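You operate a simulated robot arm through the tools that you are given. There is no shell and no other tool. Be economical: measure what you need, move in short steps, check, and stop when the job is done.

Carry out the task below with a simulated robot arm. There is one attempt and no reset: what you move stays moved.

TASK
Wind the table clock and set it to 30 minutes past ten.
Fine: stop it with the red slider ahead of the setting; wind the grey wheel all the way; start it again last.
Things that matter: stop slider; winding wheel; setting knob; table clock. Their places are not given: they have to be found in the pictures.

It is judged by the outcome, as a careful person would: the job done as asked, and still so three seconds after it is handed in. It fails if anything else is knocked over, pushed out of place, dropped, spilled or broken.

THE ROBOT
A 6-joint arm with a two-finger parallel gripper, fixed in place. Base frame: the origin is at the foot of the arm, x ahead of it, y to its left, z up; the work surface is at about z = 75. Readings come in cm, degrees, newtons and seconds.
With the tool pointing down near the work surface it reaches from about 18 to 64 cm from the base axis. Its first joint turns from -66.0 to 66.0 degrees. Payload 2.7 kg.
The tool frame sits at the grasp point between the pads (the TCP): z along the fingers, y along the line on which they close. The tips reach 2.3 cm beyond it. Largest opening 9.4 cm; finger width 3.8, thickness 1; the body of the gripper, 5.4 by 9.6 cm, starts 3.9 cm behind the TCP.
Orientation is that of the tool frame in the base frame, as a unit quaternion [x, y, z, w]. With the fingers straight down and closing along the base's y, the tool's x points along the base's -x, its y along +y and its z along -z.

THE INTERFACE
- The arm moves only by the tool play_rows. Its argument "steps" is one flat list of numbers, 7 for each row, row after row: the shift along the tool's x, y, z in units of 100 mm (1.0 is 100 mm), then the turn, a rotation vector about the tool's x, y, z in units of 90 degrees (1.0 is 90 degrees), then the finger opening in m, from 0 to 0.094. In form: [tx, ty, tz, wx, wy, wz, claw, tx, ty, tz, wx, wy, wz, claw, ...]. A call has 1 to 8 rows; each row is the pose to reach, as a shift and turn from the pose commanded when the call began, along the tool's axes at that moment. A call with a number of a shift or a turn outside -1 to 1 is refused whole. Each row takes 0.2 s and may step no farther than 5 cm and 8.6 degrees from the row before; otherwise, or with a gripper value out of range, the whole call is refused. A pose out of reach is approached as far as the arm can. The call stops where the force on the tool passes 70 N (or 10 N more than at its start, if that is more) or the arm is blocked; 0.2 s more then pass. Each finger travels about 4.5 cm/s and halts on what it meets, pressing with about 32 N; the grip force reading is that of the motor and also rises with nothing between the fingers. The clock runs only during rows and for 0.2 s after the last one: add rows that repeat a pose to give the fingers time. It gives the time, the measured TCP pose, the force on the tool (base axes), the opening and the grip force at its end, in the units of the frame above (readings bear some noise).
- Cameras (640 x 400 px; columns grow to the right, rows downward): "scene" is fixed at [6.04, -41.9, 141.3]; the picture's right is [0.89, -0.45, 0.00], its down [-0.21, -0.43, -0.88] and it looks along [0.39, 0.78, -0.48] (base axes); focal length 313 px, centre (320, 200). "wrist" rides on the gripper at [-3.9, 0, -4.4] in the tool frame; the picture's right is [0.00, -1.00, 0.00], its down [0.97, 0.00, -0.24] and it looks along [0.24, 0.00, 0.97] (tool axes); focal length 218 px, centre (320, 200).
- camera(camera): a new picture of that camera. It takes no simulated time.
- measure_at(camera, pixels): for up to 12 pixels [column, row] of the newest picture of that camera ("zoom" is the newest enlarged one), the place [x, y, z] in the base frame of the surface seen there, good to about 0.2 cm. It takes no simulated time.
- inspect(camera, box): a new picture of the part [left, top, right, bottom] of that camera's present view, enlarged. It takes no simulated time.
- job_done(): hands the job in; it is judged then, once.

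Work in short steps. Measure before you move; look again where a grasp or a placing could have gone wrong, and mend it. You have 80 turns and 38 pictures in all, those below and enlarged ones among them. Open the gripper and draw the arm clear of the work before you hand the job in, unless the task says otherwise; then end with one line.

The tools are called after "Request:" as name(argument=value, ...) on one line, values as JSON. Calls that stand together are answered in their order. play_rows: Moves the arm, as the interface text tells. Its arguments: {"type":"object","properties":{"steps":{"type":"array"}},"required":["steps"]} The other tools are called the same way: camera (camera) takes a picture; measure_at (camera, pixels) gives the place of the surface under pixels of a picture; inspect (camera, box) takes an enlarged picture of a part of a camera's view; job_done () hands the job in.

At the start:

```text
clock: 0.0
tcp_pos: [26.27, 20.45, 106.5]
orientation: [0.0, 1.0, -0.001, 0.0]
wrist_force: [0.2, -1.0, -0.8]
opening: 9.38
finger_force: 0.0
```

scene: 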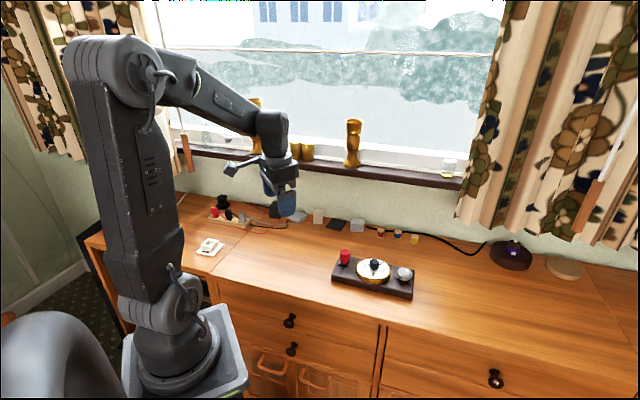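
wrist: 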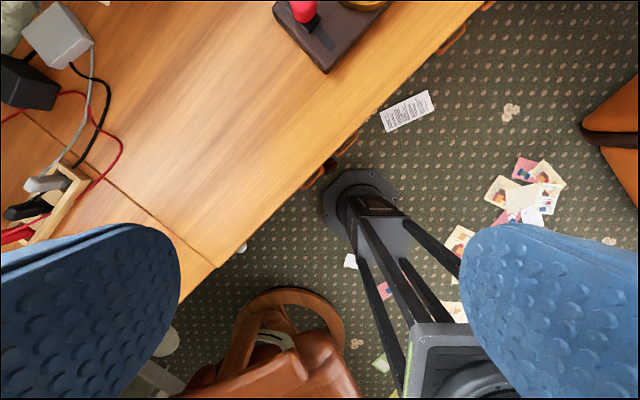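

The clock device appears around (373,275) in the scene view. I enlarge it to see the parts.

Request:
inspect(camera="scene", box=[320, 235, 424, 300])

```text
6.15 times, centred on (372, 268) of scene
```

zoom: 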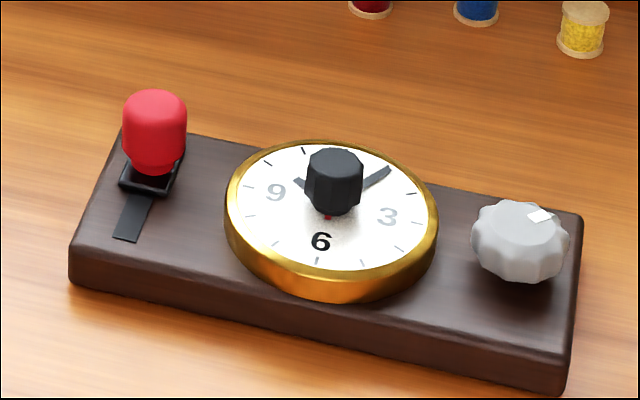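

The zoom shows the red slider (155,130), its slot (130,215), the black setting knob (335,180) and the grey wheel (520,240). I measure these and the base corners.

Request:
measure_at(camera="zoom", pixels=[[155, 105], [150, 183], [127, 232], [335, 158], [335, 205], [515, 215], [540, 215], [520, 270], [122, 132], [582, 215], [565, 365], [75, 255]])

Request:
measure_at(camera="zoom", pixels=[[321, 241], [387, 216], [276, 191], [233, 205], [433, 225], [320, 145], [325, 268], [300, 183], [386, 172], [328, 218], [540, 20], [100, 350]])

```text
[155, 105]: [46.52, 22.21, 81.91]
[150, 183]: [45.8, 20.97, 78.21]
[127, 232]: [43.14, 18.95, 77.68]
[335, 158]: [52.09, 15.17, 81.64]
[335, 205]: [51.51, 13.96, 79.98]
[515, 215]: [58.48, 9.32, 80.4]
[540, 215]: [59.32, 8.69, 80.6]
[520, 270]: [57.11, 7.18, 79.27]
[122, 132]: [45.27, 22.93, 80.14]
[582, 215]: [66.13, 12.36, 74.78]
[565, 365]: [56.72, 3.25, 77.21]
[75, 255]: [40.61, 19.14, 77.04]
```

```text
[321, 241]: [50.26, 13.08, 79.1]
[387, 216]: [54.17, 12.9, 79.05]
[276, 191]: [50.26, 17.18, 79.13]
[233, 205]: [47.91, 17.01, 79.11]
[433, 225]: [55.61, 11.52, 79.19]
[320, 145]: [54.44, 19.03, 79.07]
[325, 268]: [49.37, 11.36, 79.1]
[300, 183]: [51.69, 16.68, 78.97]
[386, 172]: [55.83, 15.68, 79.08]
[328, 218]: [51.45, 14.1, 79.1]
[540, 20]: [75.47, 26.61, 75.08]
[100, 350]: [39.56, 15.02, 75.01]
```

The clock's long axis runs at about -45° and 12 points to about +45° (away from the arm). It reads about 10:06. I move towards the slider, yawing 45° so the fingers close along the base's long axis.

Request:
play_rows(steps=[-0.16, 0.01, 0.02, 0, 0, -0.083, 0.06, -0.33, 0.02, 0.05, 0, 0, -0.167, 0.06, -0.5, 0.03, 0.1, 0, 0, -0.25, 0.06, -0.66, 0.04, 0.15, 0, 0, -0.333, 0.06, -0.83, 0.05, 0.2, 0, 0, -0.417, 0.06, -1, 0.06, 0.2, 0, 0, -0.5, 0.06, -1, 0.06, 0.2, 0, 0, -0.5, 0.06])

```text
clock: 1.6
tcp_pos: [36.36, 21.03, 104.4]
orientation: [-0.383, 0.924, -0.001, 0.0]
wrist_force: [0.0, 0.4, -0.1]
opening: 6.0
finger_force: 0.1
```

Now I move above the slider at a safe height for a look.

Request:
play_rows(steps=[-0.25, -0.22, 0.2, 0, 0, 0, 0.06, -0.5, -0.44, 0.45, 0, 0, 0, 0.06, -0.75, -0.665, 0.7, 0, 0, 0, 0.06, -0.75, -0.665, 0.8, 0, 0, 0, 0.06, -0.75, -0.665, 0.8, 0, 0, 0, 0.06])

Request:
camera(camera="wrist")

```text
clock: 2.8
tcp_pos: [46.33, 21.62, 96.65]
orientation: [-0.382, 0.924, 0.0, -0.001]
wrist_force: [0.9, -0.7, -0.1]
opening: 5.99
finger_force: 0.0
```

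```text
34 pictures are left
```

wrist: 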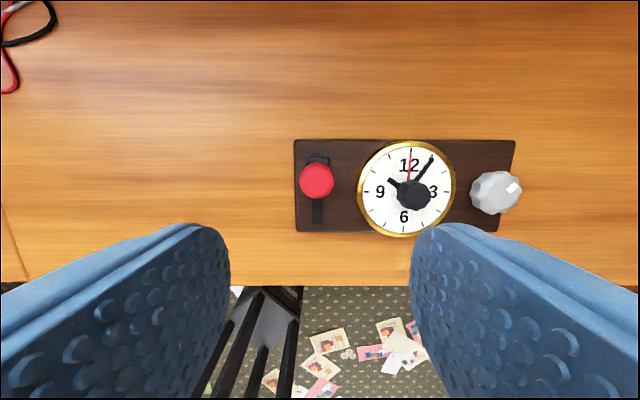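

The clock lies squarely in the wrist view; I enlarge it and measure.

Request:
inspect(camera="wrist", box=[280, 120, 536, 250])

Request:
measure_at(camera="wrist", pixels=[[316, 180], [317, 158], [317, 218], [413, 194], [408, 165], [494, 190], [505, 178], [511, 188], [296, 145], [297, 228], [404, 216]])

```text
2.50 times, centred on (408, 185) of wrist
```

zoom: 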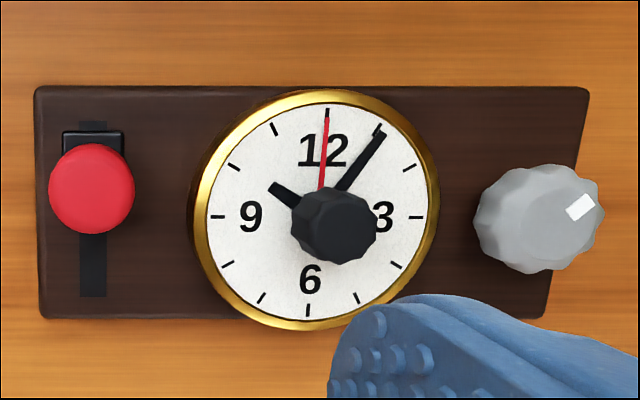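

```text
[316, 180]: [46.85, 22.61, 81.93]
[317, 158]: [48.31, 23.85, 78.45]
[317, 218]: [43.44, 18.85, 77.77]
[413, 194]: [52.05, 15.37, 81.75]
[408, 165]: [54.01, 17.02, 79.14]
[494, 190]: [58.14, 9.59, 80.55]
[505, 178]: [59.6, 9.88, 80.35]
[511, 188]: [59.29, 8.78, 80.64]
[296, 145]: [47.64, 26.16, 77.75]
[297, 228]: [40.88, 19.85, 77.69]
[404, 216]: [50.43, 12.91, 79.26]
```

The slider knob (about 3 cm across) is centred near (46.7, 22.3), top at z 81.9. I descend over it in two calls with the opening at 5 cm.

Request:
play_rows(steps=[-0.07, 0.02, 0.3, 0, 0, 0, 0.05, -0.07, 0.02, 0.6, 0, 0, 0, 0.05, -0.07, 0.02, 0.9, 0, 0, 0, 0.05, -0.07, 0.02, 0.9, 0, 0, 0, 0.05])

Request:
camera(camera="wrist")

```text
clock: 3.8
tcp_pos: [46.48, 22.36, 87.57]
orientation: [-0.383, 0.924, 0.0, 0.0]
wrist_force: [0.8, -0.4, -0.3]
opening: 4.99
finger_force: 0.0
```

```text
32 pictures are left
```

wrist: 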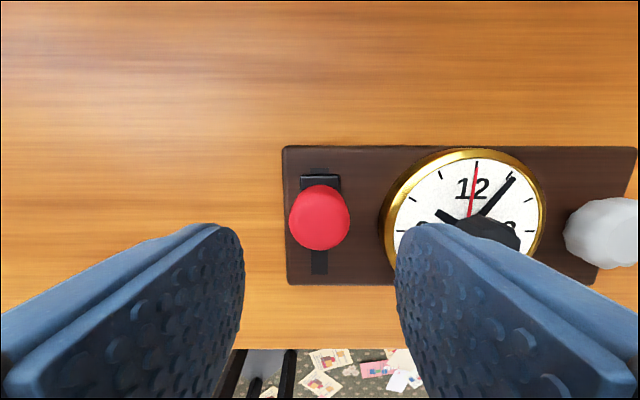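

Knob is centred between the fingers (col 319). I descend 6 cm and close.

Request:
play_rows(steps=[-0.02, 0, 0.3, 0, 0, 0, 0.05, -0.02, 0, 0.59, 0, 0, 0, 0.05, -0.02, 0, 0.59, 0, 0, 0, 0.05, -0.02, 0, 0.59, 0, 0, 0, 0.024, -0.02, 0, 0.59, 0, 0, 0, 0.024, -0.02, 0, 0.59, 0, 0, 0, 0.024])

```text
clock: 5.2
tcp_pos: [46.88, 22.59, 81.58]
orientation: [-0.382, 0.924, 0.001, 0.0]
wrist_force: [-0.5, 2.3, 0.7]
opening: 3.18
finger_force: 32.9
```

The slider is gripped (3.18 cm). I slide it along the slot toward its other end (tool +x).

Request:
play_rows(steps=[0.05, 0, 0, 0, 0, 0, 0.024, 0.1, 0, 0, 0, 0, 0, 0.024, 0.15, 0, 0, 0, 0, 0, 0.024, 0.2, 0, 0, 0, 0, 0, 0.024])

Request:
camera(camera="wrist")

```text
clock: 6.2
tcp_pos: [45.35, 20.91, 81.59]
orientation: [-0.382, 0.924, 0.0, -0.001]
wrist_force: [1.5, -0.6, -0.8]
opening: 3.17
finger_force: 31.8
```

```text
31 pictures are left
```

wrist: 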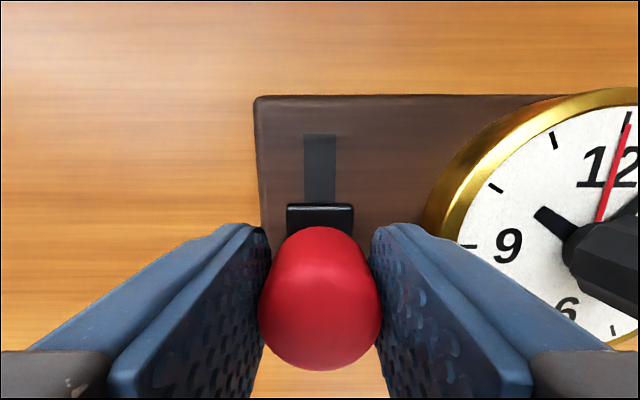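

It moves freely. I continue in small steps until the end stop resists.

Request:
play_rows(steps=[0.04, 0, 0, 0, 0, 0, 0.024, 0.08, 0, 0, 0, 0, 0, 0.024, 0.12, 0, 0, 0, 0, 0, 0.024, 0.16, 0, 0, 0, 0, 0, 0.024])

Request:
inspect(camera="scene", box=[320, 235, 424, 300])

```text
clock: 7.2
tcp_pos: [44.29, 19.88, 81.67]
orientation: [-0.383, 0.924, 0.0, 0.0]
wrist_force: [-0.8, 2.2, 0.7]
opening: 3.16
finger_force: 31.9
```

```text
6.15 times, centred on (372, 268) of scene
```

zoom: 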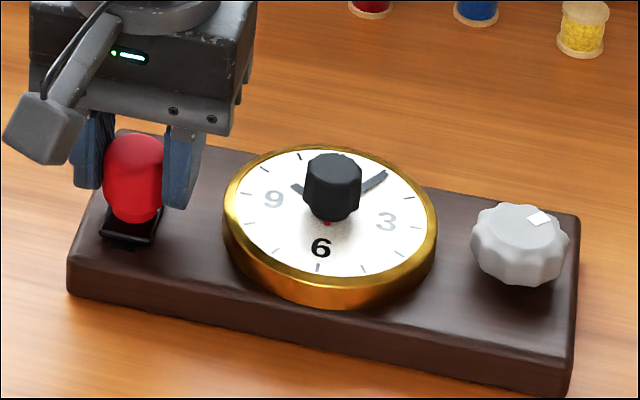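

The device looks shifted by a few mm, so the slider has likely hit its end. I release, rise, and check.

Request:
play_rows(steps=[0, 0, 0, 0, 0, 0, 0.05, 0, 0, 0, 0, 0, 0, 0.05, 0, 0, 0, 0, 0, 0, 0.05, 0, 0, -0.4, 0, 0, 0, 0.05, -0.3, 0, -0.8, 0, 0, 0, 0.05, -0.3, -0.4, -0.9, 0, 0, 0, 0.05, -0.3, -0.4, -1, 0, 0, 0, 0.05])

Request:
inspect(camera="wrist", box=[180, 100, 500, 300])

```text
clock: 8.8
tcp_pos: [49.2, 19.15, 91.8]
orientation: [-0.383, 0.924, 0.0, 0.0]
wrist_force: [-0.6, -0.1, 0.2]
opening: 5.0
finger_force: 0.1
```

```text
2.00 times, centred on (340, 200) of wrist
```

zoom: 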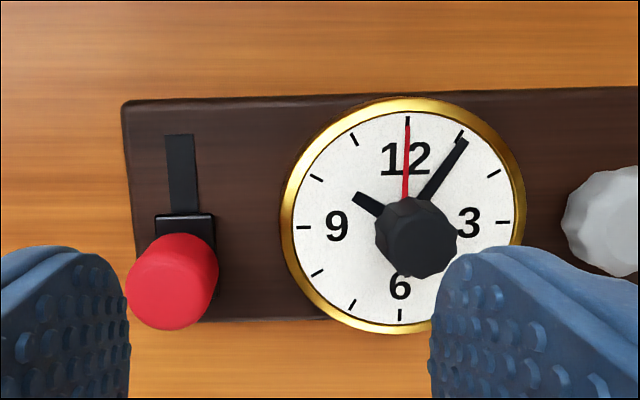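

The slider is at the far end. The device has turned a hair; I measure its parts anew.

Request:
measure_at(camera="zoom", pixels=[[128, 110], [182, 140], [172, 270], [336, 226], [469, 222], [405, 160], [399, 288], [417, 230], [600, 220], [636, 170], [300, 228], [520, 222]])

```text
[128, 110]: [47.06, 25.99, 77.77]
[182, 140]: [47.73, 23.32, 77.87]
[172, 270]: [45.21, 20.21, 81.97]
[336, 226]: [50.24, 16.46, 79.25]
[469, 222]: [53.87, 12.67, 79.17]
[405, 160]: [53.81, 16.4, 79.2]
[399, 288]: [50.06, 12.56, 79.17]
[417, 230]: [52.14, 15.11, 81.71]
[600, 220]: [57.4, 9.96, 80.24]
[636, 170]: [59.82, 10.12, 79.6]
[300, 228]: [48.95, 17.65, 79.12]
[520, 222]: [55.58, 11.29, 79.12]
```

Now I move over the grey wheel along the long axis.

Request:
play_rows(steps=[0, -0.35, 0, 0, 0, 0, 0.05, 0, -0.7, 0, 0, 0, 0, 0.05, 0.02, -1, 0, 0, 0, 0, 0.05, 0.02, -1, 0, 0, 0, 0, 0.06])

Request:
play_rows(steps=[0.04, -0.3, 0, 0, 0, 0, 0.06, 0.04, -0.3, 0, 0, 0, 0, 0.06])

Request:
inspect(camera="wrist", box=[180, 100, 500, 300])

```text
clock: 9.8
tcp_pos: [56.12, 11.94, 91.57]
orientation: [-0.383, 0.924, 0.0, 0.0]
wrist_force: [0.1, 0.4, -0.2]
opening: 6.01
finger_force: 0.0
```

```text
clock: 10.4
tcp_pos: [57.99, 9.5, 91.57]
orientation: [-0.382, 0.924, 0.0, 0.0]
wrist_force: [0.5, -0.5, -0.4]
opening: 6.01
finger_force: 0.1
```

```text
2.00 times, centred on (340, 200) of wrist
```

zoom: 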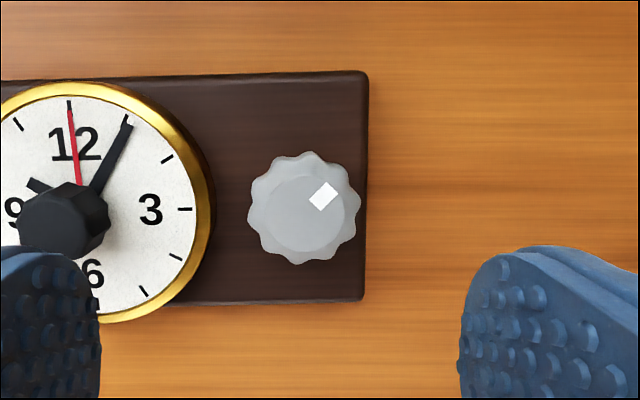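

The wheel is about 4 cm wide, centred near zoom (302,208). I measure rim points.

Request:
measure_at(camera="zoom", pixels=[[252, 210], [357, 208], [308, 155], [300, 260], [290, 215], [323, 195], [365, 78], [362, 298], [189, 209], [75, 215]])

```text
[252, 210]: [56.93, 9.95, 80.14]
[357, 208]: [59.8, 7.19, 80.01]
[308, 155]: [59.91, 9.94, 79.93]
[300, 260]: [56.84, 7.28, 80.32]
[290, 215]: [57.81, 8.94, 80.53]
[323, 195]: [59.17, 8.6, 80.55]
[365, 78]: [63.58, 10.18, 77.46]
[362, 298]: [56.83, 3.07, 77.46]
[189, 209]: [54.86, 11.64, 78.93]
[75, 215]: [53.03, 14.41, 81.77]
```

Wheel centre is (58.4, 8.6), top 80.55, face bezel about 4.1 cm off. I go above it and pre-turn 40° counter-clockwise to have stroke for winding clockwise.

Request:
play_rows(steps=[0.01, -0.02, 0.1, 0, 0, -0.09, 0.05, 0.02, -0.04, 0.2, 0, 0, -0.18, 0.05, 0.03, -0.06, 0.4, 0, 0, -0.27, 0.048, 0.04, -0.08, 0.6, 0, 0, -0.36, 0.048, 0.04, -0.093, 0.7, 0, 0, -0.45, 0.048, 0.04, -0.093, 0.7, 0, 0, -0.45, 0.048])

Request:
camera(camera="wrist")

```text
clock: 11.8
tcp_pos: [58.1, 8.64, 84.75]
orientation: [-0.679, 0.734, 0.001, 0.0]
wrist_force: [-0.5, 0.0, 0.2]
opening: 4.79
finger_force: 0.1
```

```text
27 pictures are left
```

wrist: 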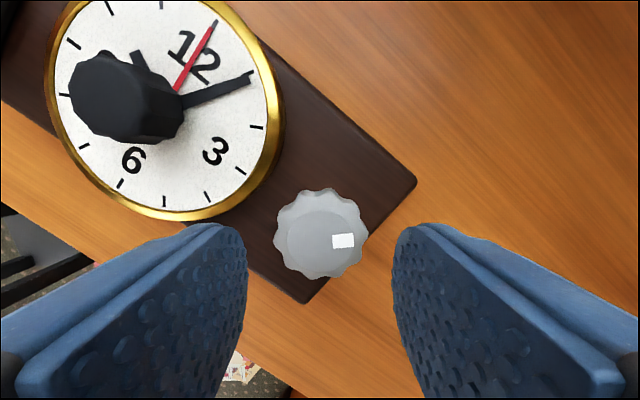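

Wheel is centred at col 321. I descend to z 81.2 and close on it.

Request:
play_rows(steps=[-0.01, -0.008, 0.18, 0, 0, 0, 0.048, -0.01, -0.008, 0.36, 0, 0, 0, 0.048, -0.01, -0.008, 0.36, 0, 0, 0, 0.048, -0.01, -0.008, 0.36, 0, 0, 0, 0.036, -0.01, -0.008, 0.36, 0, 0, 0, 0.034, -0.01, -0.008, 0.36, 0, 0, 0, 0.034])

```text
clock: 13.2
tcp_pos: [58.4, 8.89, 81.29]
orientation: [-0.679, 0.734, -0.001, 0.0]
wrist_force: [-14.2, 1.9, 30.1]
opening: 4.42
finger_force: 11.3
```

There is a 30 N upward force and the opening halted at 4.42, so I look.

Request:
inspect(camera="wrist", box=[160, 100, 480, 300])

Request:
inspect(camera="scene", box=[320, 235, 424, 300])

```text
2.00 times, centred on (320, 200) of wrist
```

zoom: 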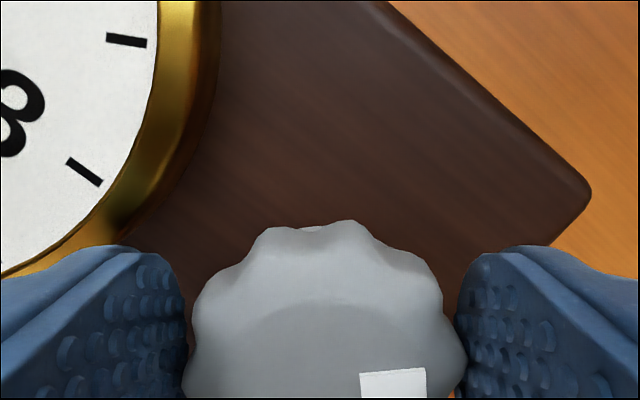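

```text
6.15 times, centred on (372, 268) of scene
```

zoom: 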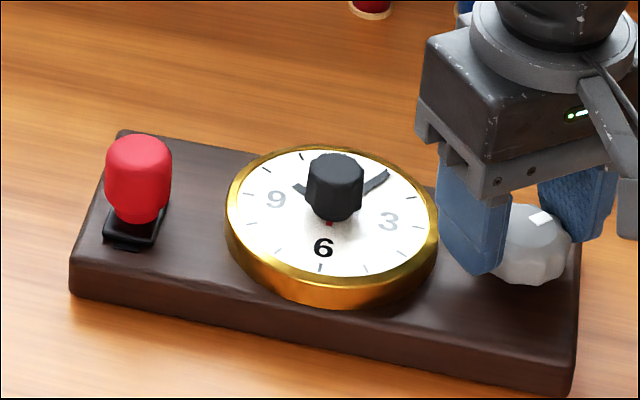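

I measure the bezel edge and finger positions to find what touches.

Request:
measure_at(camera="zoom", pixels=[[227, 215], [432, 245], [335, 160], [322, 292], [305, 303], [497, 270], [545, 255], [568, 265], [520, 280], [323, 248]])

Request:
measure_at(camera="wrist", pixels=[[248, 235], [265, 150], [268, 120], [320, 240], [320, 218], [260, 260], [388, 260], [280, 235], [375, 230], [300, 160]])

```text
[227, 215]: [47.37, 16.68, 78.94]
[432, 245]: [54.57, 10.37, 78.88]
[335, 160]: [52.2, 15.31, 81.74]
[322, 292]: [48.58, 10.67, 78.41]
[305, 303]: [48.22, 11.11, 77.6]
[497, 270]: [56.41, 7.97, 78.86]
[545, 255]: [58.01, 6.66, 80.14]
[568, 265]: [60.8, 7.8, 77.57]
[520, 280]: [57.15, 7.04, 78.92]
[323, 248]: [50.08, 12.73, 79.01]
```

```text
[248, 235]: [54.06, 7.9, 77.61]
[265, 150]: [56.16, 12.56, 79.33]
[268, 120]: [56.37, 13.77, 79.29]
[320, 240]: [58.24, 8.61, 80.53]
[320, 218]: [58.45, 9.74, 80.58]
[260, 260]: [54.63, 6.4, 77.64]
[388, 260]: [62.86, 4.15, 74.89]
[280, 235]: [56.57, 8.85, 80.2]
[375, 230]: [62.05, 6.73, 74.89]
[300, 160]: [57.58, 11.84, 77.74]
```

The finger corner likely caught the bezel (radius ~4.7). I open, lift, and turn back so the finger's flat side faces the clock.

Request:
play_rows(steps=[0, 0, 0, 0, 0, 0, 0.05, 0, 0, -0.15, 0, 0, 0, 0.05, 0, 0, -0.35, 0, 0, 0.09, 0.05, 0, 0, -0.35, 0, 0, 0.18, 0.05, 0, 0, -0.35, 0, 0, 0.27, 0.05, 0, 0, -0.35, 0, 0, 0.36, 0.05, 0, 0, -0.35, 0, 0, 0.45, 0.05, 0, 0, -0.35, 0, 0, 0.45, 0.05])

Request:
inspect(camera="wrist", box=[160, 100, 480, 300])

Request:
measure_at(camera="zoom", pixels=[[320, 270], [355, 265]])

```text
clock: 15.0
tcp_pos: [58.4, 8.83, 84.7]
orientation: [-0.382, 0.924, 0.001, 0.0]
wrist_force: [-0.6, -0.6, -0.1]
opening: 5.0
finger_force: 0.1
```

```text
2.00 times, centred on (320, 200) of wrist
```

zoom: 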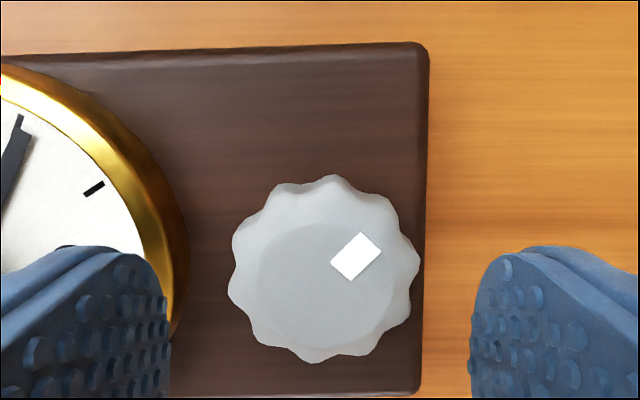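

```text
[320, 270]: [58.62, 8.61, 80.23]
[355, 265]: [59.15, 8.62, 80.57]
```

Wheel is centred (zoom 324,270). I descend 3.3 cm here and close.

Request:
play_rows(steps=[0, -0.01, 0.15, 0, 0, 0, 0.05, 0, -0.01, 0.32, 0, 0, 0, 0.05, 0, -0.01, 0.32, 0, 0, 0, 0.05, 0, -0.01, 0.32, 0, 0, 0, 0.036, 0, -0.01, 0.32, 0, 0, 0, 0.034, 0, -0.01, 0.32, 0, 0, 0, 0.034])

```text
clock: 16.4
tcp_pos: [58.49, 8.6, 81.37]
orientation: [-0.383, 0.924, 0.0, 0.0]
wrist_force: [-0.6, 0.9, 0.1]
opening: 4.25
finger_force: 32.3
```

Clean grip at 4.25 cm. I turn clockwise 32° and check.

Request:
play_rows(steps=[0, 0, 0, 0, 0, 0.09, 0.034, 0, 0, 0, 0, 0, 0.18, 0.034, 0, 0, 0, 0, 0, 0.27, 0.034, 0, 0, 0, 0, 0, 0.36, 0.034])

Request:
inspect(camera="scene", box=[320, 235, 424, 300])

```text
clock: 17.4
tcp_pos: [58.64, 8.62, 81.43]
orientation: [-0.107, 0.994, 0.001, -0.001]
wrist_force: [-3.0, 1.4, 0.1]
opening: 4.24
finger_force: 31.9
```

```text
6.15 times, centred on (372, 268) of scene
```

zoom: 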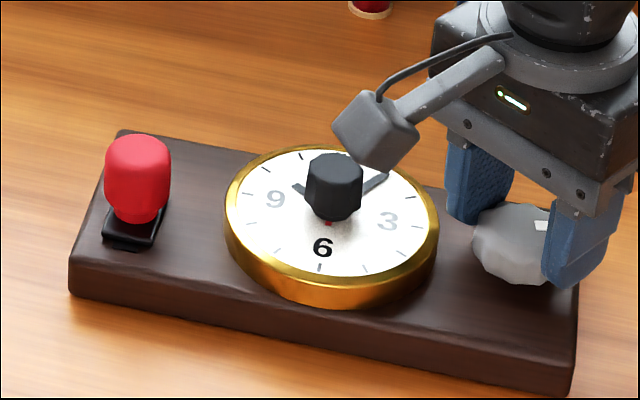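

The device stayed put and the wheel marker turned. I continue clockwise another 57°.

Request:
play_rows(steps=[0, 0, 0, 0, 0, 0.09, 0.034, 0, 0, 0, 0, 0, 0.18, 0.034, 0, 0, 0, 0, 0, 0.27, 0.034, 0, 0, 0, 0, 0, 0.36, 0.034, 0, 0, 0, 0, 0, 0.45, 0.034, 0, 0, 0, 0, 0, 0.54, 0.034, 0, 0, 0, 0, 0, 0.63, 0.034])

Request:
camera(camera="wrist")

```text
clock: 19.0
tcp_pos: [58.57, 8.62, 81.33]
orientation: [0.377, 0.926, 0.001, -0.002]
wrist_force: [-1.1, -3.1, -0.2]
opening: 4.27
finger_force: 32.2
```

```text
22 pictures are left
```

wrist: 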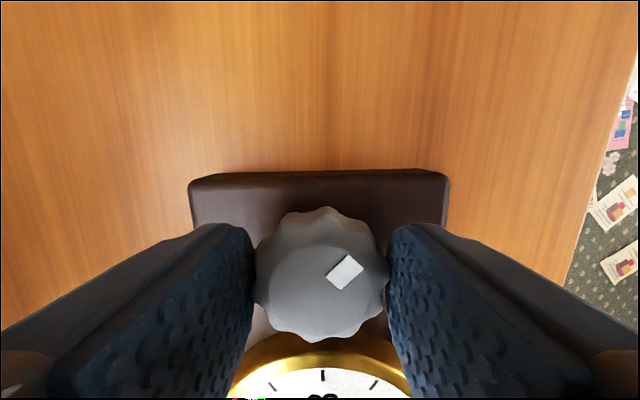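

No slip: marker fixed relative to the fingers. I keep winding clockwise a further 65°.

Request:
play_rows(steps=[0, 0, 0, 0, 0, 0.09, 0.034, 0, 0, 0, 0, 0, 0.18, 0.034, 0, 0, 0, 0, 0, 0.27, 0.034, 0, 0, 0, 0, 0, 0.36, 0.034, 0, 0, 0, 0, 0, 0.45, 0.034, 0, 0, 0, 0, 0, 0.54, 0.034, 0, 0, 0, 0, 0, 0.63, 0.034, 0, 0, 0, 0, 0, 0.72, 0.034])

```text
clock: 20.8
tcp_pos: [58.55, 8.47, 81.37]
orientation: [0.814, 0.58, -0.001, -0.001]
wrist_force: [-4.0, 2.1, -0.3]
opening: 4.24
finger_force: 32.1
```

Still tracking (yaw -109°). I turn 26° more, to -135°, and look.

Request:
play_rows(steps=[0, 0, 0, 0, 0, 0.09, 0.034, 0, 0, 0, 0, 0, 0.18, 0.034, 0, 0, 0, 0, 0, 0.28, 0.034])

Request:
camera(camera="wrist")

```text
refused: row 3 steps farther than a row can; nothing moved
```

```text
21 pictures are left
```

wrist: 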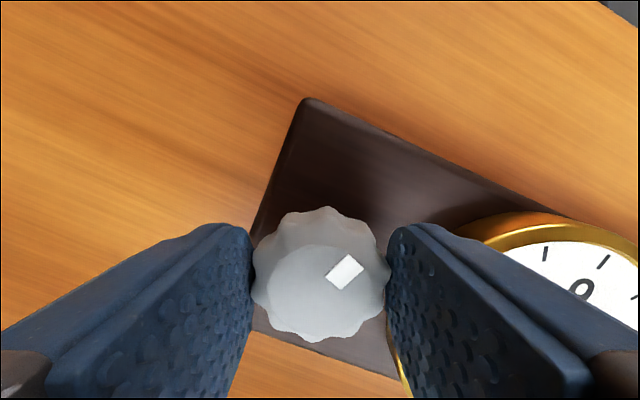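

Refused for step size; the picture shows no slip. I repeat with legal steps.

Request:
play_rows(steps=[0, 0, 0, 0, 0, 0.09, 0.034, 0, 0, 0, 0, 0, 0.18, 0.034, 0, 0, 0, 0, 0, 0.27, 0.034, 0, 0, 0, 0, 0, 0.29, 0.034])

```text
clock: 21.8
tcp_pos: [58.5, 8.6, 81.31]
orientation: [0.924, 0.382, 0.0, 0.0]
wrist_force: [-1.6, 1.7, 1.1]
opening: 4.24
finger_force: 32.2
```

Half a turn done with no resistance. I try further.

Request:
play_rows(steps=[0, 0, 0, 0, 0, 0.09, 0.034, 0, 0, 0, 0, 0, 0.18, 0.034, 0, 0, 0, 0, 0, 0.27, 0.034, 0, 0, 0, 0, 0, 0.36, 0.034, 0, 0, 0, 0, 0, 0.45, 0.034])

Request:
camera(camera="wrist")

```text
clock: 23.0
tcp_pos: [57.6, 0.87, 81.12]
orientation: [0.996, 0.075, 0.015, -0.037]
wrist_force: [5.8, -5.9, 32.8]
opening: 4.36
finger_force: 32.3
out of reach, approached as far as the arm can: row 4, 5
```

```text
20 pictures are left
```

wrist: 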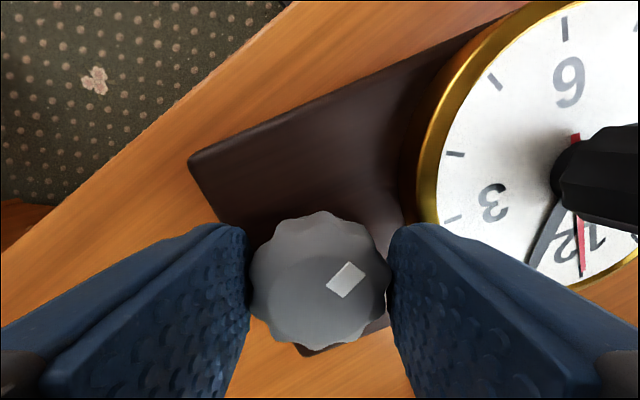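

The wrist limit was hit and the arm swung, dragging the device. I look before mending it.

Request:
camera(camera="scene")

Request:
inspect(camera="scene", box=[320, 235, 448, 315])

```text
19 pictures are left
```

scene: 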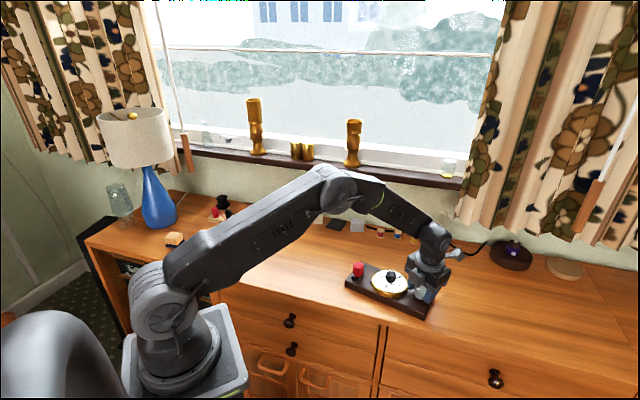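

```text
5.00 times, centred on (384, 275) of scene
```

zoom: 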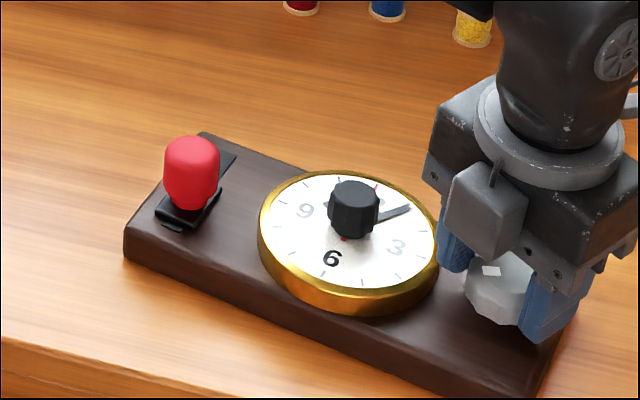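

I first open in place, then rise a bit to see how the arm responds.

Request:
play_rows(steps=[0, 0, 0, 0, 0, 0, 0.05, 0, 0, 0, 0, 0, 0, 0.055])

```text
clock: 23.6
tcp_pos: [57.22, 1.13, 80.74]
orientation: [0.996, 0.075, 0.008, -0.039]
wrist_force: [7.9, -9.6, 23.8]
opening: 5.09
finger_force: 0.1
```

Request:
play_rows(steps=[0, 0, -0.1, 0, 0, 0, 0.055, 0, 0, -0.2, 0, 0, 0, 0.055])

```text
clock: 24.2
tcp_pos: [56.72, 1.07, 82.52]
orientation: [0.996, 0.076, 0.004, -0.04]
wrist_force: [-0.2, 2.4, -0.2]
opening: 5.58
finger_force: 0.8
```

The arm rises normally from its actual pose. I rise further and remove the small tilt.

Request:
play_rows(steps=[0, 0, -0.2, 0, 0, 0, 0.055, 0, 0, -0.4, 0, 0, 0, 0.055, 0, 0, -0.5, -0.025, -0.004, 0, 0.055, 0, 0, -0.6, -0.0503, -0.0077, 0, 0.055, 0, 0, -0.6, -0.0503, -0.0077, 0, 0.055])

```text
clock: 25.4
tcp_pos: [56.74, -1.78, 88.43]
orientation: [0.996, 0.085, 0.004, -0.008]
wrist_force: [0.5, -0.1, 0.2]
opening: 5.52
finger_force: 0.1
out of reach, approached as far as the arm can: row 3, 4, 5
```

Now I turn back counter-clockwise, well away from the wrist limit.

Request:
play_rows(steps=[0, 0, 0, 0, 0, -0.09, 0.055, 0, 0, 0, 0, 0, -0.18, 0.055, 0, 0, 0, 0, 0, -0.27, 0.055, 0, 0, 0, 0, 0, -0.36, 0.055, 0, 0, 0, 0, 0, -0.45, 0.055, 0, 0, 0, 0, 0, -0.54, 0.055, 0, 0, 0, 0, 0, -0.63, 0.055, 0, 0, 0, 0, 0, -0.72, 0.055])

Request:
play_rows(steps=[0, 0, 0, 0, 0, -0.09, 0.055, 0, 0, 0, 0, 0, -0.18, 0.055, 0, 0, 0, 0, 0, -0.27, 0.055, 0, 0, 0, 0, 0, -0.36, 0.055, 0, 0, 0, 0, 0, -0.45, 0.055, 0, 0, 0, 0, 0, -0.54, 0.055, 0, 0, 0, 0, 0, -0.63, 0.055, 0, 0, 0, 0, 0, -0.72, 0.055])

Request:
play_rows(steps=[0, 0, 0, 0, 0, -0.09, 0.055, 0, 0, 0, 0, 0, -0.18, 0.055, 0, 0, 0, 0, 0, -0.27, 0.055, 0, 0, 0, 0, 0, -0.36, 0.055, 0, 0, 0, 0, 0, -0.45, 0.055, 0, 0, 0, 0, 0, -0.54, 0.055, 0, 0, 0, 0, 0, -0.63, 0.055, 0, 0, 0, 0, 0, -0.72, 0.055])

Request:
inspect(camera="scene", box=[320, 235, 448, 315])

```text
clock: 27.2
tcp_pos: [56.84, -1.73, 88.43]
orientation: [0.801, 0.599, 0.002, 0.003]
wrist_force: [-0.3, -0.3, -0.5]
opening: 5.49
finger_force: 0.1
```

```text
clock: 29.0
tcp_pos: [56.77, -1.76, 88.49]
orientation: [0.356, 0.935, 0.001, 0.004]
wrist_force: [-0.2, 0.4, -0.6]
opening: 5.52
finger_force: 0.0
```

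```text
clock: 30.8
tcp_pos: [56.74, -1.8, 88.41]
orientation: [-0.201, 0.98, -0.001, 0.003]
wrist_force: [0.3, -0.7, -0.5]
opening: 5.5
finger_force: 0.1
```

```text
5.00 times, centred on (384, 275) of scene
```

zoom: 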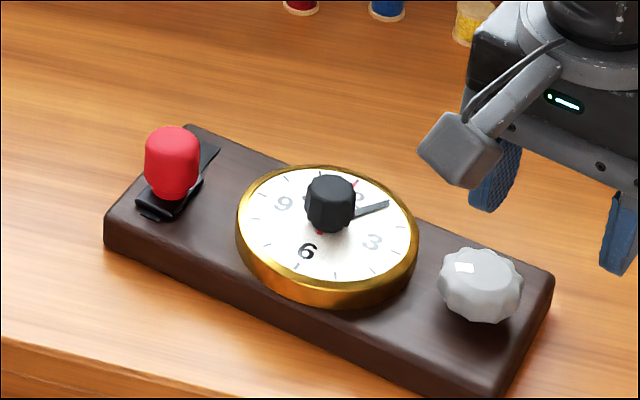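

The device stands free. I measure its present pose.

Request:
measure_at(camera="zoom", pixels=[[110, 222], [187, 128], [548, 278], [490, 372], [308, 252], [372, 242], [283, 203], [330, 185], [480, 265], [465, 268], [438, 285], [520, 290]])

```text
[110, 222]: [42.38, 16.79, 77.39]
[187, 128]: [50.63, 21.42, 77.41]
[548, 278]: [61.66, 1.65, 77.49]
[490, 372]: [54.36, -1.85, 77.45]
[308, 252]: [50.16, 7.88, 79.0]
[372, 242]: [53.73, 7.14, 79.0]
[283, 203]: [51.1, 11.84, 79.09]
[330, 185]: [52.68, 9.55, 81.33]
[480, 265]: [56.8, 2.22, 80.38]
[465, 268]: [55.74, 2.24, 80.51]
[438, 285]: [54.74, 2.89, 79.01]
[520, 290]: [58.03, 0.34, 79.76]
```

Device has turned about -13° with its face centre now at (52.4, 9.5) and the wheel near (56.9, 2.1). I hover over the wheel aligned with the device axis and look.

Request:
play_rows(steps=[-0.08, 0.17, 0, 0, 0, -0.053, 0.05, -0.168, 0.352, 0, 0, 0, -0.106, 0.05, -0.168, 0.352, 0, 0, 0, -0.106, 0.05])

Request:
camera(camera="wrist")

Request:
measure_at(camera="wrist", pixels=[[320, 220], [340, 225]])

```text
clock: 31.6
tcp_pos: [57.08, 2.27, 88.37]
orientation: [-0.281, 0.96, -0.001, 0.002]
wrist_force: [-0.1, -0.3, 0.1]
opening: 4.99
finger_force: 0.0
```

```text
16 pictures are left
```

wrist: 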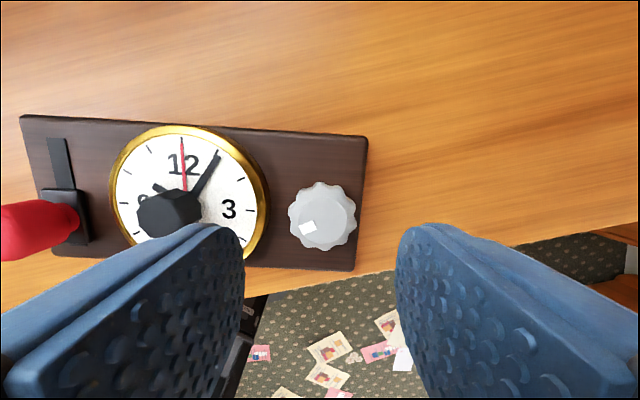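

```text
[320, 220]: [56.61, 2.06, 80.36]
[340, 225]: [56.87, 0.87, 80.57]
```

Wheel centre is at pixel (322,216), nearly under the TCP. I descend 7 cm and close.

Request:
play_rows(steps=[0.025, -0.01, 0.3, 0, 0, 0, 0.05, 0.025, -0.01, 0.6, 0, 0, 0, 0.05, 0.025, -0.01, 0.7, 0, 0, 0, 0.05, 0.025, -0.01, 0.7, 0, 0, 0, 0.05, 0.025, -0.01, 0.7, 0, 0, 0, 0.036, 0.025, -0.01, 0.7, 0, 0, 0, 0.034, 0.025, -0.01, 0.7, 0, 0, 0, 0.034])

```text
clock: 33.2
tcp_pos: [56.97, 2.03, 81.57]
orientation: [-0.28, 0.96, -0.002, 0.003]
wrist_force: [2.6, -2.8, -1.0]
opening: 4.28
finger_force: 31.8
```

Clean grip (4.28 cm). I wind 65° clockwise, then another 49°, watching the readings.

Request:
play_rows(steps=[0, 0, 0, 0, 0, 0.09, 0.034, 0, 0, 0, 0, 0, 0.18, 0.034, 0, 0, 0, 0, 0, 0.27, 0.034, 0, 0, 0, 0, 0, 0.36, 0.034, 0, 0, 0, 0, 0, 0.45, 0.034, 0, 0, 0, 0, 0, 0.54, 0.034, 0, 0, 0, 0, 0, 0.63, 0.034, 0, 0, 0, 0, 0, 0.72, 0.034])

Request:
inspect(camera="scene", box=[320, 235, 448, 315])

```text
clock: 35.0
tcp_pos: [56.86, 1.91, 81.48]
orientation: [0.279, 0.96, 0.0, 0.004]
wrist_force: [0.2, -10.0, 9.4]
opening: 4.28
finger_force: 31.9
```

```text
5.00 times, centred on (384, 275) of scene
```

zoom: 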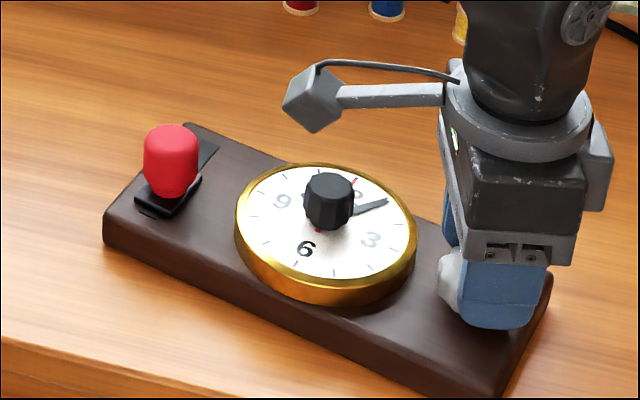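

Device hasn't moved (6 at (306,248) as before). I go on winding 65°.

Request:
play_rows(steps=[0, 0, 0, 0, 0, 0.09, 0.034, 0, 0, 0, 0, 0, 0.18, 0.034, 0, 0, 0, 0, 0, 0.27, 0.034, 0, 0, 0, 0, 0, 0.36, 0.034, 0, 0, 0, 0, 0, 0.45, 0.034, 0, 0, 0, 0, 0, 0.54, 0.034, 0, 0, 0, 0, 0, 0.63, 0.034, 0, 0, 0, 0, 0, 0.72, 0.034])

Request:
camera(camera="wrist")

```text
clock: 36.8
tcp_pos: [56.83, 1.93, 81.38]
orientation: [0.751, 0.661, 0.001, 0.002]
wrist_force: [-2.3, -1.3, -1.1]
opening: 4.22
finger_force: 32.4
```

```text
14 pictures are left
```

wrist: 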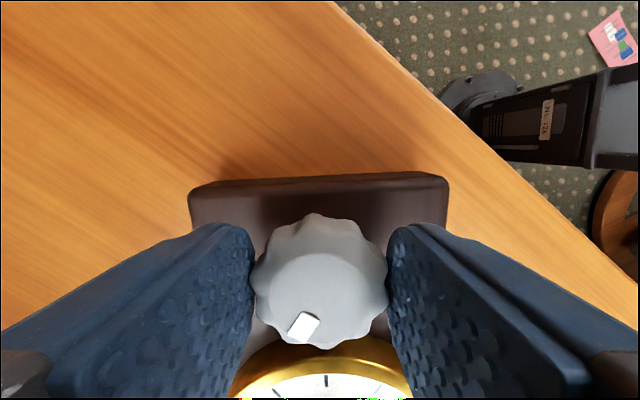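

Comparing frames: the device's end edge is now square to the gripper at yaw -97°, so the device has turned with the wheel. The wheel has reached its winding stop. I release and lift.

Request:
play_rows(steps=[0, 0, 0, 0, 0, 0, 0.05, 0, 0, 0, 0, 0, 0, 0.05, 0, 0, -0.4, 0, 0, 0, 0.05, 0, 0, -0.8, 0, 0, 0, 0.05, 0, 0, -1, 0, 0, 0, 0.05, 0, 0, -1, 0, 0, 0, 0.05])

Request:
inspect(camera="scene", box=[320, 225, 448, 305])

```text
clock: 38.2
tcp_pos: [56.71, 1.86, 91.54]
orientation: [0.75, 0.662, 0.002, 0.002]
wrist_force: [0.4, 0.6, -0.2]
opening: 5.0
finger_force: 0.0
```

```text
5.00 times, centred on (384, 265) of scene
```

zoom: 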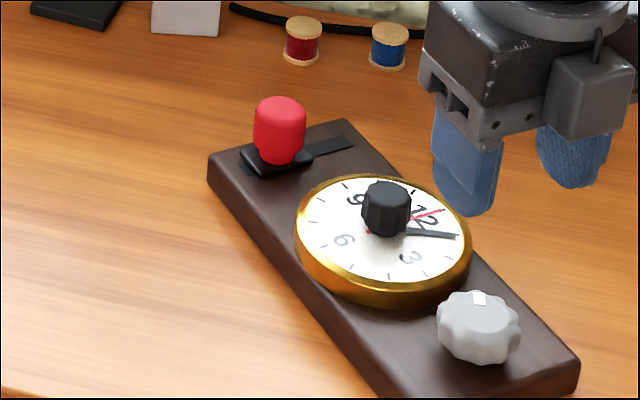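

Device pivoted about the wheel. I measure its pose.

Request:
measure_at(camera="zoom", pixels=[[280, 105], [278, 165], [212, 160], [345, 122], [577, 362], [346, 238], [410, 257], [356, 200], [387, 190], [478, 298], [440, 330], [520, 330]])

```text
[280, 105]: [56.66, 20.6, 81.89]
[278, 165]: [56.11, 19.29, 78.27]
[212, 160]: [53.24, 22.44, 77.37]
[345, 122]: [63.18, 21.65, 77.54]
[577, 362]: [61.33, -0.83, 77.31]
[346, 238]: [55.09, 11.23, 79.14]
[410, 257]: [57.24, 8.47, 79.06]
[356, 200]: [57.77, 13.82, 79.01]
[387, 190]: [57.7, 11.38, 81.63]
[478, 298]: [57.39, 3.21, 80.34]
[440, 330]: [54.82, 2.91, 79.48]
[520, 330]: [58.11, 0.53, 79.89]
```

Face centre is now (57.5, 11.15), long axis -95°. The stop slider is engaged and the wheel wound; next is the setting knob. I go above it and turn back to yaw ≈ +30° for a clockwise stroke.

Request:
play_rows(steps=[0.15, 0, 0, 0, 0, -0.09, 0.05, 0.35, -0.01, 0, 0, 0, -0.18, 0.05, 0.55, -0.02, 0, 0, 0, -0.27, 0.05, 0.75, -0.03, 0, 0, 0, -0.36, 0.05, 0.931, -0.038, 0, 0, 0, -0.45, 0.05, 0.931, -0.038, 0, 0, 0, -0.54, 0.05, 0.931, -0.038, 0, 0, 0, -0.63, 0.05, 0.931, -0.038, 0, 0, 0, -0.72, 0.05])

Request:
play_rows(steps=[0, 0, 0, 0, 0, -0.09, 0.05, 0, 0, 0, 0, 0, -0.18, 0.05, 0, 0, 0, 0, 0, -0.27, 0.05, 0, 0, 0, 0, 0, -0.36, 0.05, 0, 0, 0, 0, 0, -0.45, 0.05, 0, 0, 0, 0, 0, -0.54, 0.05, 0, 0, 0, 0, 0, -0.63, 0.05, 0, 0, 0, 0, 0, -0.7, 0.05])

Request:
inspect(camera="wrist", box=[160, 100, 480, 300])

Request:
measure_at(camera="zoom", pixels=[[320, 250], [300, 180]])

```text
clock: 40.0
tcp_pos: [57.6, 11.18, 91.35]
orientation: [0.276, 0.961, 0.0, 0.003]
wrist_force: [-0.8, -0.2, -0.4]
opening: 5.01
finger_force: 0.0
```

```text
clock: 41.8
tcp_pos: [57.71, 11.23, 91.51]
orientation: [-0.266, 0.964, -0.002, 0.002]
wrist_force: [0.6, -0.4, 0.8]
opening: 5.0
finger_force: 0.0
```

```text
2.00 times, centred on (320, 200) of wrist
```

zoom: 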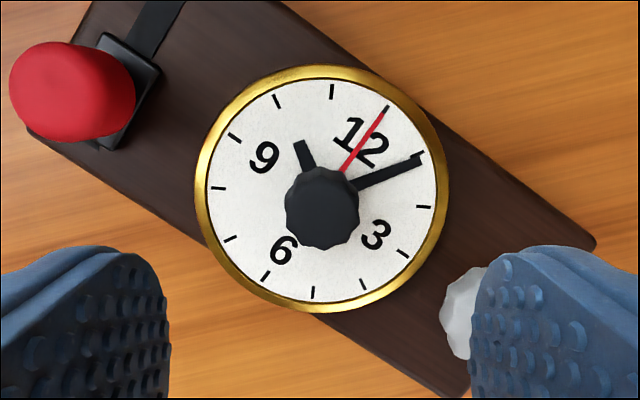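

```text
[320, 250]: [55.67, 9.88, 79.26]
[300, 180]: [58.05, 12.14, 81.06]
```

It reads 10:05, and the knob (zoom 322,208) lies right under the TCP. I descend to TCP z 82.2 and grip it.

Request:
play_rows(steps=[0, -0.005, 0.3, 0, 0, 0, 0.05, 0, -0.005, 0.6, 0, 0, 0, 0.05, 0, -0.005, 0.8, 0, 0, 0, 0.05, 0, -0.005, 0.93, 0, 0, 0, 0.05, 0, -0.005, 0.93, 0, 0, 0, 0.05, 0, -0.005, 0.93, 0, 0, 0, 0.03, 0, -0.005, 0.93, 0, 0, 0, 0.02, 0, -0.005, 0.93, 0, 0, 0, 0.02])

```text
clock: 43.6
tcp_pos: [57.64, 11.17, 82.07]
orientation: [-0.265, 0.964, -0.002, 0.002]
wrist_force: [3.1, -4.2, 0.5]
opening: 2.65
finger_force: 32.3
```

Gripped at 2.65 cm. I turn 65° clockwise and compare.

Request:
play_rows(steps=[0, 0, 0, 0, 0, 0.09, 0.02, 0, 0, 0, 0, 0, 0.18, 0.02, 0, 0, 0, 0, 0, 0.27, 0.02, 0, 0, 0, 0, 0, 0.36, 0.02, 0, 0, 0, 0, 0, 0.45, 0.02, 0, 0, 0, 0, 0, 0.54, 0.02, 0, 0, 0, 0, 0, 0.63, 0.02, 0, 0, 0, 0, 0, 0.72, 0.02])

Request:
inspect(camera="scene", box=[320, 225, 448, 305])

```text
clock: 45.4
tcp_pos: [57.71, 11.17, 82.0]
orientation: [0.294, 0.956, 0.0, 0.002]
wrist_force: [-1.6, -1.1, -0.1]
opening: 2.64
finger_force: 32.4
```

```text
5.00 times, centred on (384, 265) of scene
```

zoom: 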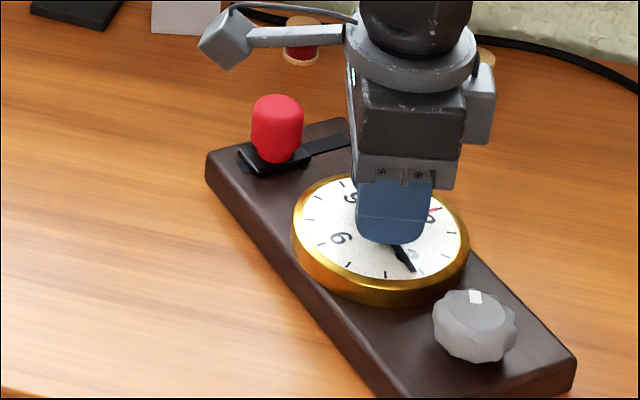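

Hand now just past the 3, so the knob is 1:1 with the minute hand and the device is still. I turn about 81° more, then check finely.

Request:
play_rows(steps=[0, 0, 0, 0, 0, 0.09, 0.02, 0, 0, 0, 0, 0, 0.18, 0.02, 0, 0, 0, 0, 0, 0.27, 0.02, 0, 0, 0, 0, 0, 0.36, 0.02, 0, 0, 0, 0, 0, 0.45, 0.02, 0, 0, 0, 0, 0, 0.54, 0.02, 0, 0, 0, 0, 0, 0.63, 0.02, 0, 0, 0, 0, 0, 0.72, 0.02])

Request:
play_rows(steps=[0, 0, 0, 0, 0, 0.09, 0.02, 0, 0, 0, 0, 0, 0.18, 0.02, 0, 0, 0, 0, 0, 0.18, 0.02])

Request:
inspect(camera="wrist", box=[160, 200, 480, 400])

```text
clock: 47.2
tcp_pos: [57.7, 11.18, 82.08]
orientation: [0.76, 0.649, 0.001, 0.002]
wrist_force: [-0.5, 0.3, -0.8]
opening: 2.61
finger_force: 31.5
```

```text
clock: 48.0
tcp_pos: [57.7, 11.08, 82.05]
orientation: [0.844, 0.536, 0.002, 0.003]
wrist_force: [0.5, 0.1, -0.5]
opening: 2.63
finger_force: 32.4
```

```text
2.00 times, centred on (320, 300) of wrist
```

zoom: 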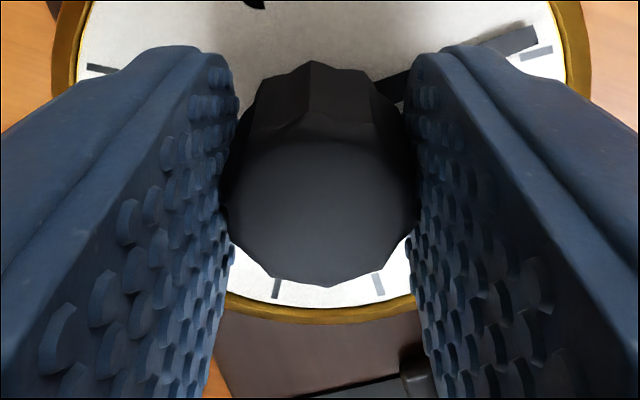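

Minute hand tip is just short of the tick (6). I turn 4° more, then release and rise to check.

Request:
play_rows(steps=[0, 0, 0, 0, 0, 0.046, 0.02, 0, 0, 0, 0, 0, 0.046, 0.02, 0, 0, 0, 0, 0, 0.046, 0.05, 0, 0, 0, 0, 0, 0.046, 0.05, 0, 0, -0.4, 0, 0, 0.046, 0.05, 0, 0, -0.8, 0, 0, 0.046, 0.05, 0, 0, -1, 0, 0, 0.046, 0.05, 0, 0, -1, 0, 0, 0.046, 0.05])

Request:
inspect(camera="wrist", box=[240, 130, 400, 230])

Request:
measure_at(camera="zoom", pixels=[[320, 200]])

```text
clock: 49.8
tcp_pos: [57.59, 11.3, 92.09]
orientation: [0.863, 0.506, 0.002, 0.002]
wrist_force: [-0.3, 0.2, 0.7]
opening: 5.03
finger_force: 0.1
```

```text
4.00 times, centred on (320, 180) of wrist
```

zoom: 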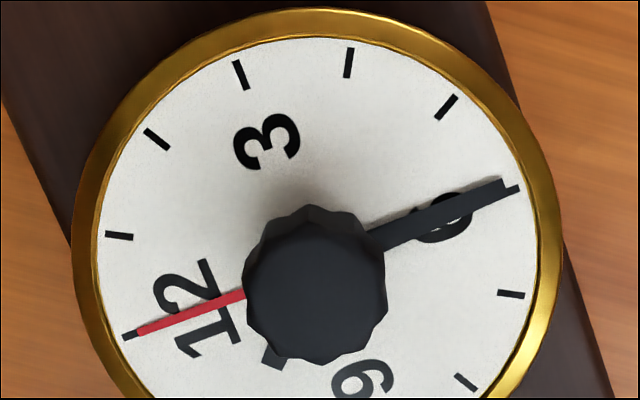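

```text
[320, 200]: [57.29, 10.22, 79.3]
```

The hand is very close to 6. I measure it precisely.

Request:
measure_at(camera="zoom", pixels=[[129, 335], [515, 188], [500, 187], [450, 211], [400, 233], [238, 74], [119, 236], [511, 294], [445, 107], [348, 62]])

```text
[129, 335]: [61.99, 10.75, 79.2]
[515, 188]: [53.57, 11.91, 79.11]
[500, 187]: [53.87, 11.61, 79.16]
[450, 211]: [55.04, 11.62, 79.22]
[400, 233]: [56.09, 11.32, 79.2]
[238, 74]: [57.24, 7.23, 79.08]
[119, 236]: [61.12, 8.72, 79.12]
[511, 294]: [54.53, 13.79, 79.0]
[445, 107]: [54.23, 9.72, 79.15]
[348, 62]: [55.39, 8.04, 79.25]
```

The minute hand is within about 2° of 6: 10:30. The device was displaced, so I carry it back by the slider (held at its end stop) before starting the clock. I hover over the slider with yaw about -8°.

Request:
play_rows(steps=[0.15, -0.11, 0, 0, 0, -0.09, 0.05, 0.3, -0.22, 0, 0, 0, -0.18, 0.05, 0.45, -0.33, 0, 0, 0, -0.27, 0.05, 0.6, -0.44, 0, 0, 0, -0.36, 0.05, 0.74, -0.54, 0, 0, 0, -0.45, 0.05, 0.74, -0.54, 0, 0, 0, -0.54, 0.05, 0.74, -0.54, 0, 0, 0, -0.63, 0.05, 0.74, -0.54, 0, 0, 0, -0.72, 0.05])

Request:
play_rows(steps=[0, 0, 0, 0, 0, -0.09, 0.05, 0, 0, 0, 0, 0, -0.18, 0.05, 0, 0, 0.1, 0, 0, -0.27, 0.05, 0, 0, 0.2, 0, 0, -0.36, 0.05, 0, 0, 0.3, 0, 0, -0.45, 0.05, 0, 0, 0.4, 0, 0, -0.518, 0.05, 0, 0, 0.4, 0, 0, -0.518, 0.05])

Request:
camera(camera="wrist")

```text
clock: 51.6
tcp_pos: [56.47, 20.28, 92.11]
orientation: [0.456, 0.89, 0.0, 0.003]
wrist_force: [-0.5, 0.6, -0.3]
opening: 4.99
finger_force: 0.1
```

```text
clock: 53.2
tcp_pos: [56.62, 20.24, 88.16]
orientation: [0.068, 0.998, -0.001, 0.003]
wrist_force: [0.3, 1.4, -0.1]
opening: 4.98
finger_force: 0.1
```

```text
8 pictures are left
```

wrist: 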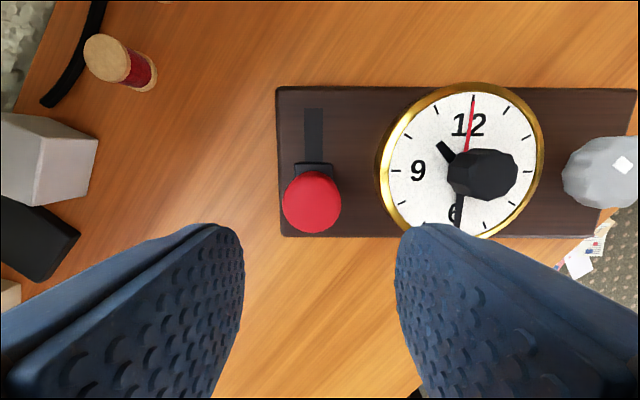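

The face clearly reads 10:30. The slider head is at (311,202), about 1.1 cm off in -x tool and 0.5 in +y; I correct, descend and grip.

Request:
play_rows(steps=[-0.11, 0.048, 0.2, 0, 0, 0, 0.05, -0.11, 0.048, 0.45, 0, 0, 0, 0.05, -0.11, 0.048, 0.65, 0, 0, 0, 0.05, -0.11, 0.048, 0.65, 0, 0, 0, 0.05, -0.11, 0.048, 0.65, 0, 0, 0, 0.03, -0.11, 0.048, 0.65, 0, 0, 0, 0.024, -0.11, 0.048, 0.65, 0, 0, 0, 0.024])

```text
clock: 54.8
tcp_pos: [57.55, 20.53, 81.45]
orientation: [0.068, 0.998, 0.0, 0.002]
wrist_force: [0.7, -3.4, 0.2]
opening: 3.16
finger_force: 32.2
```

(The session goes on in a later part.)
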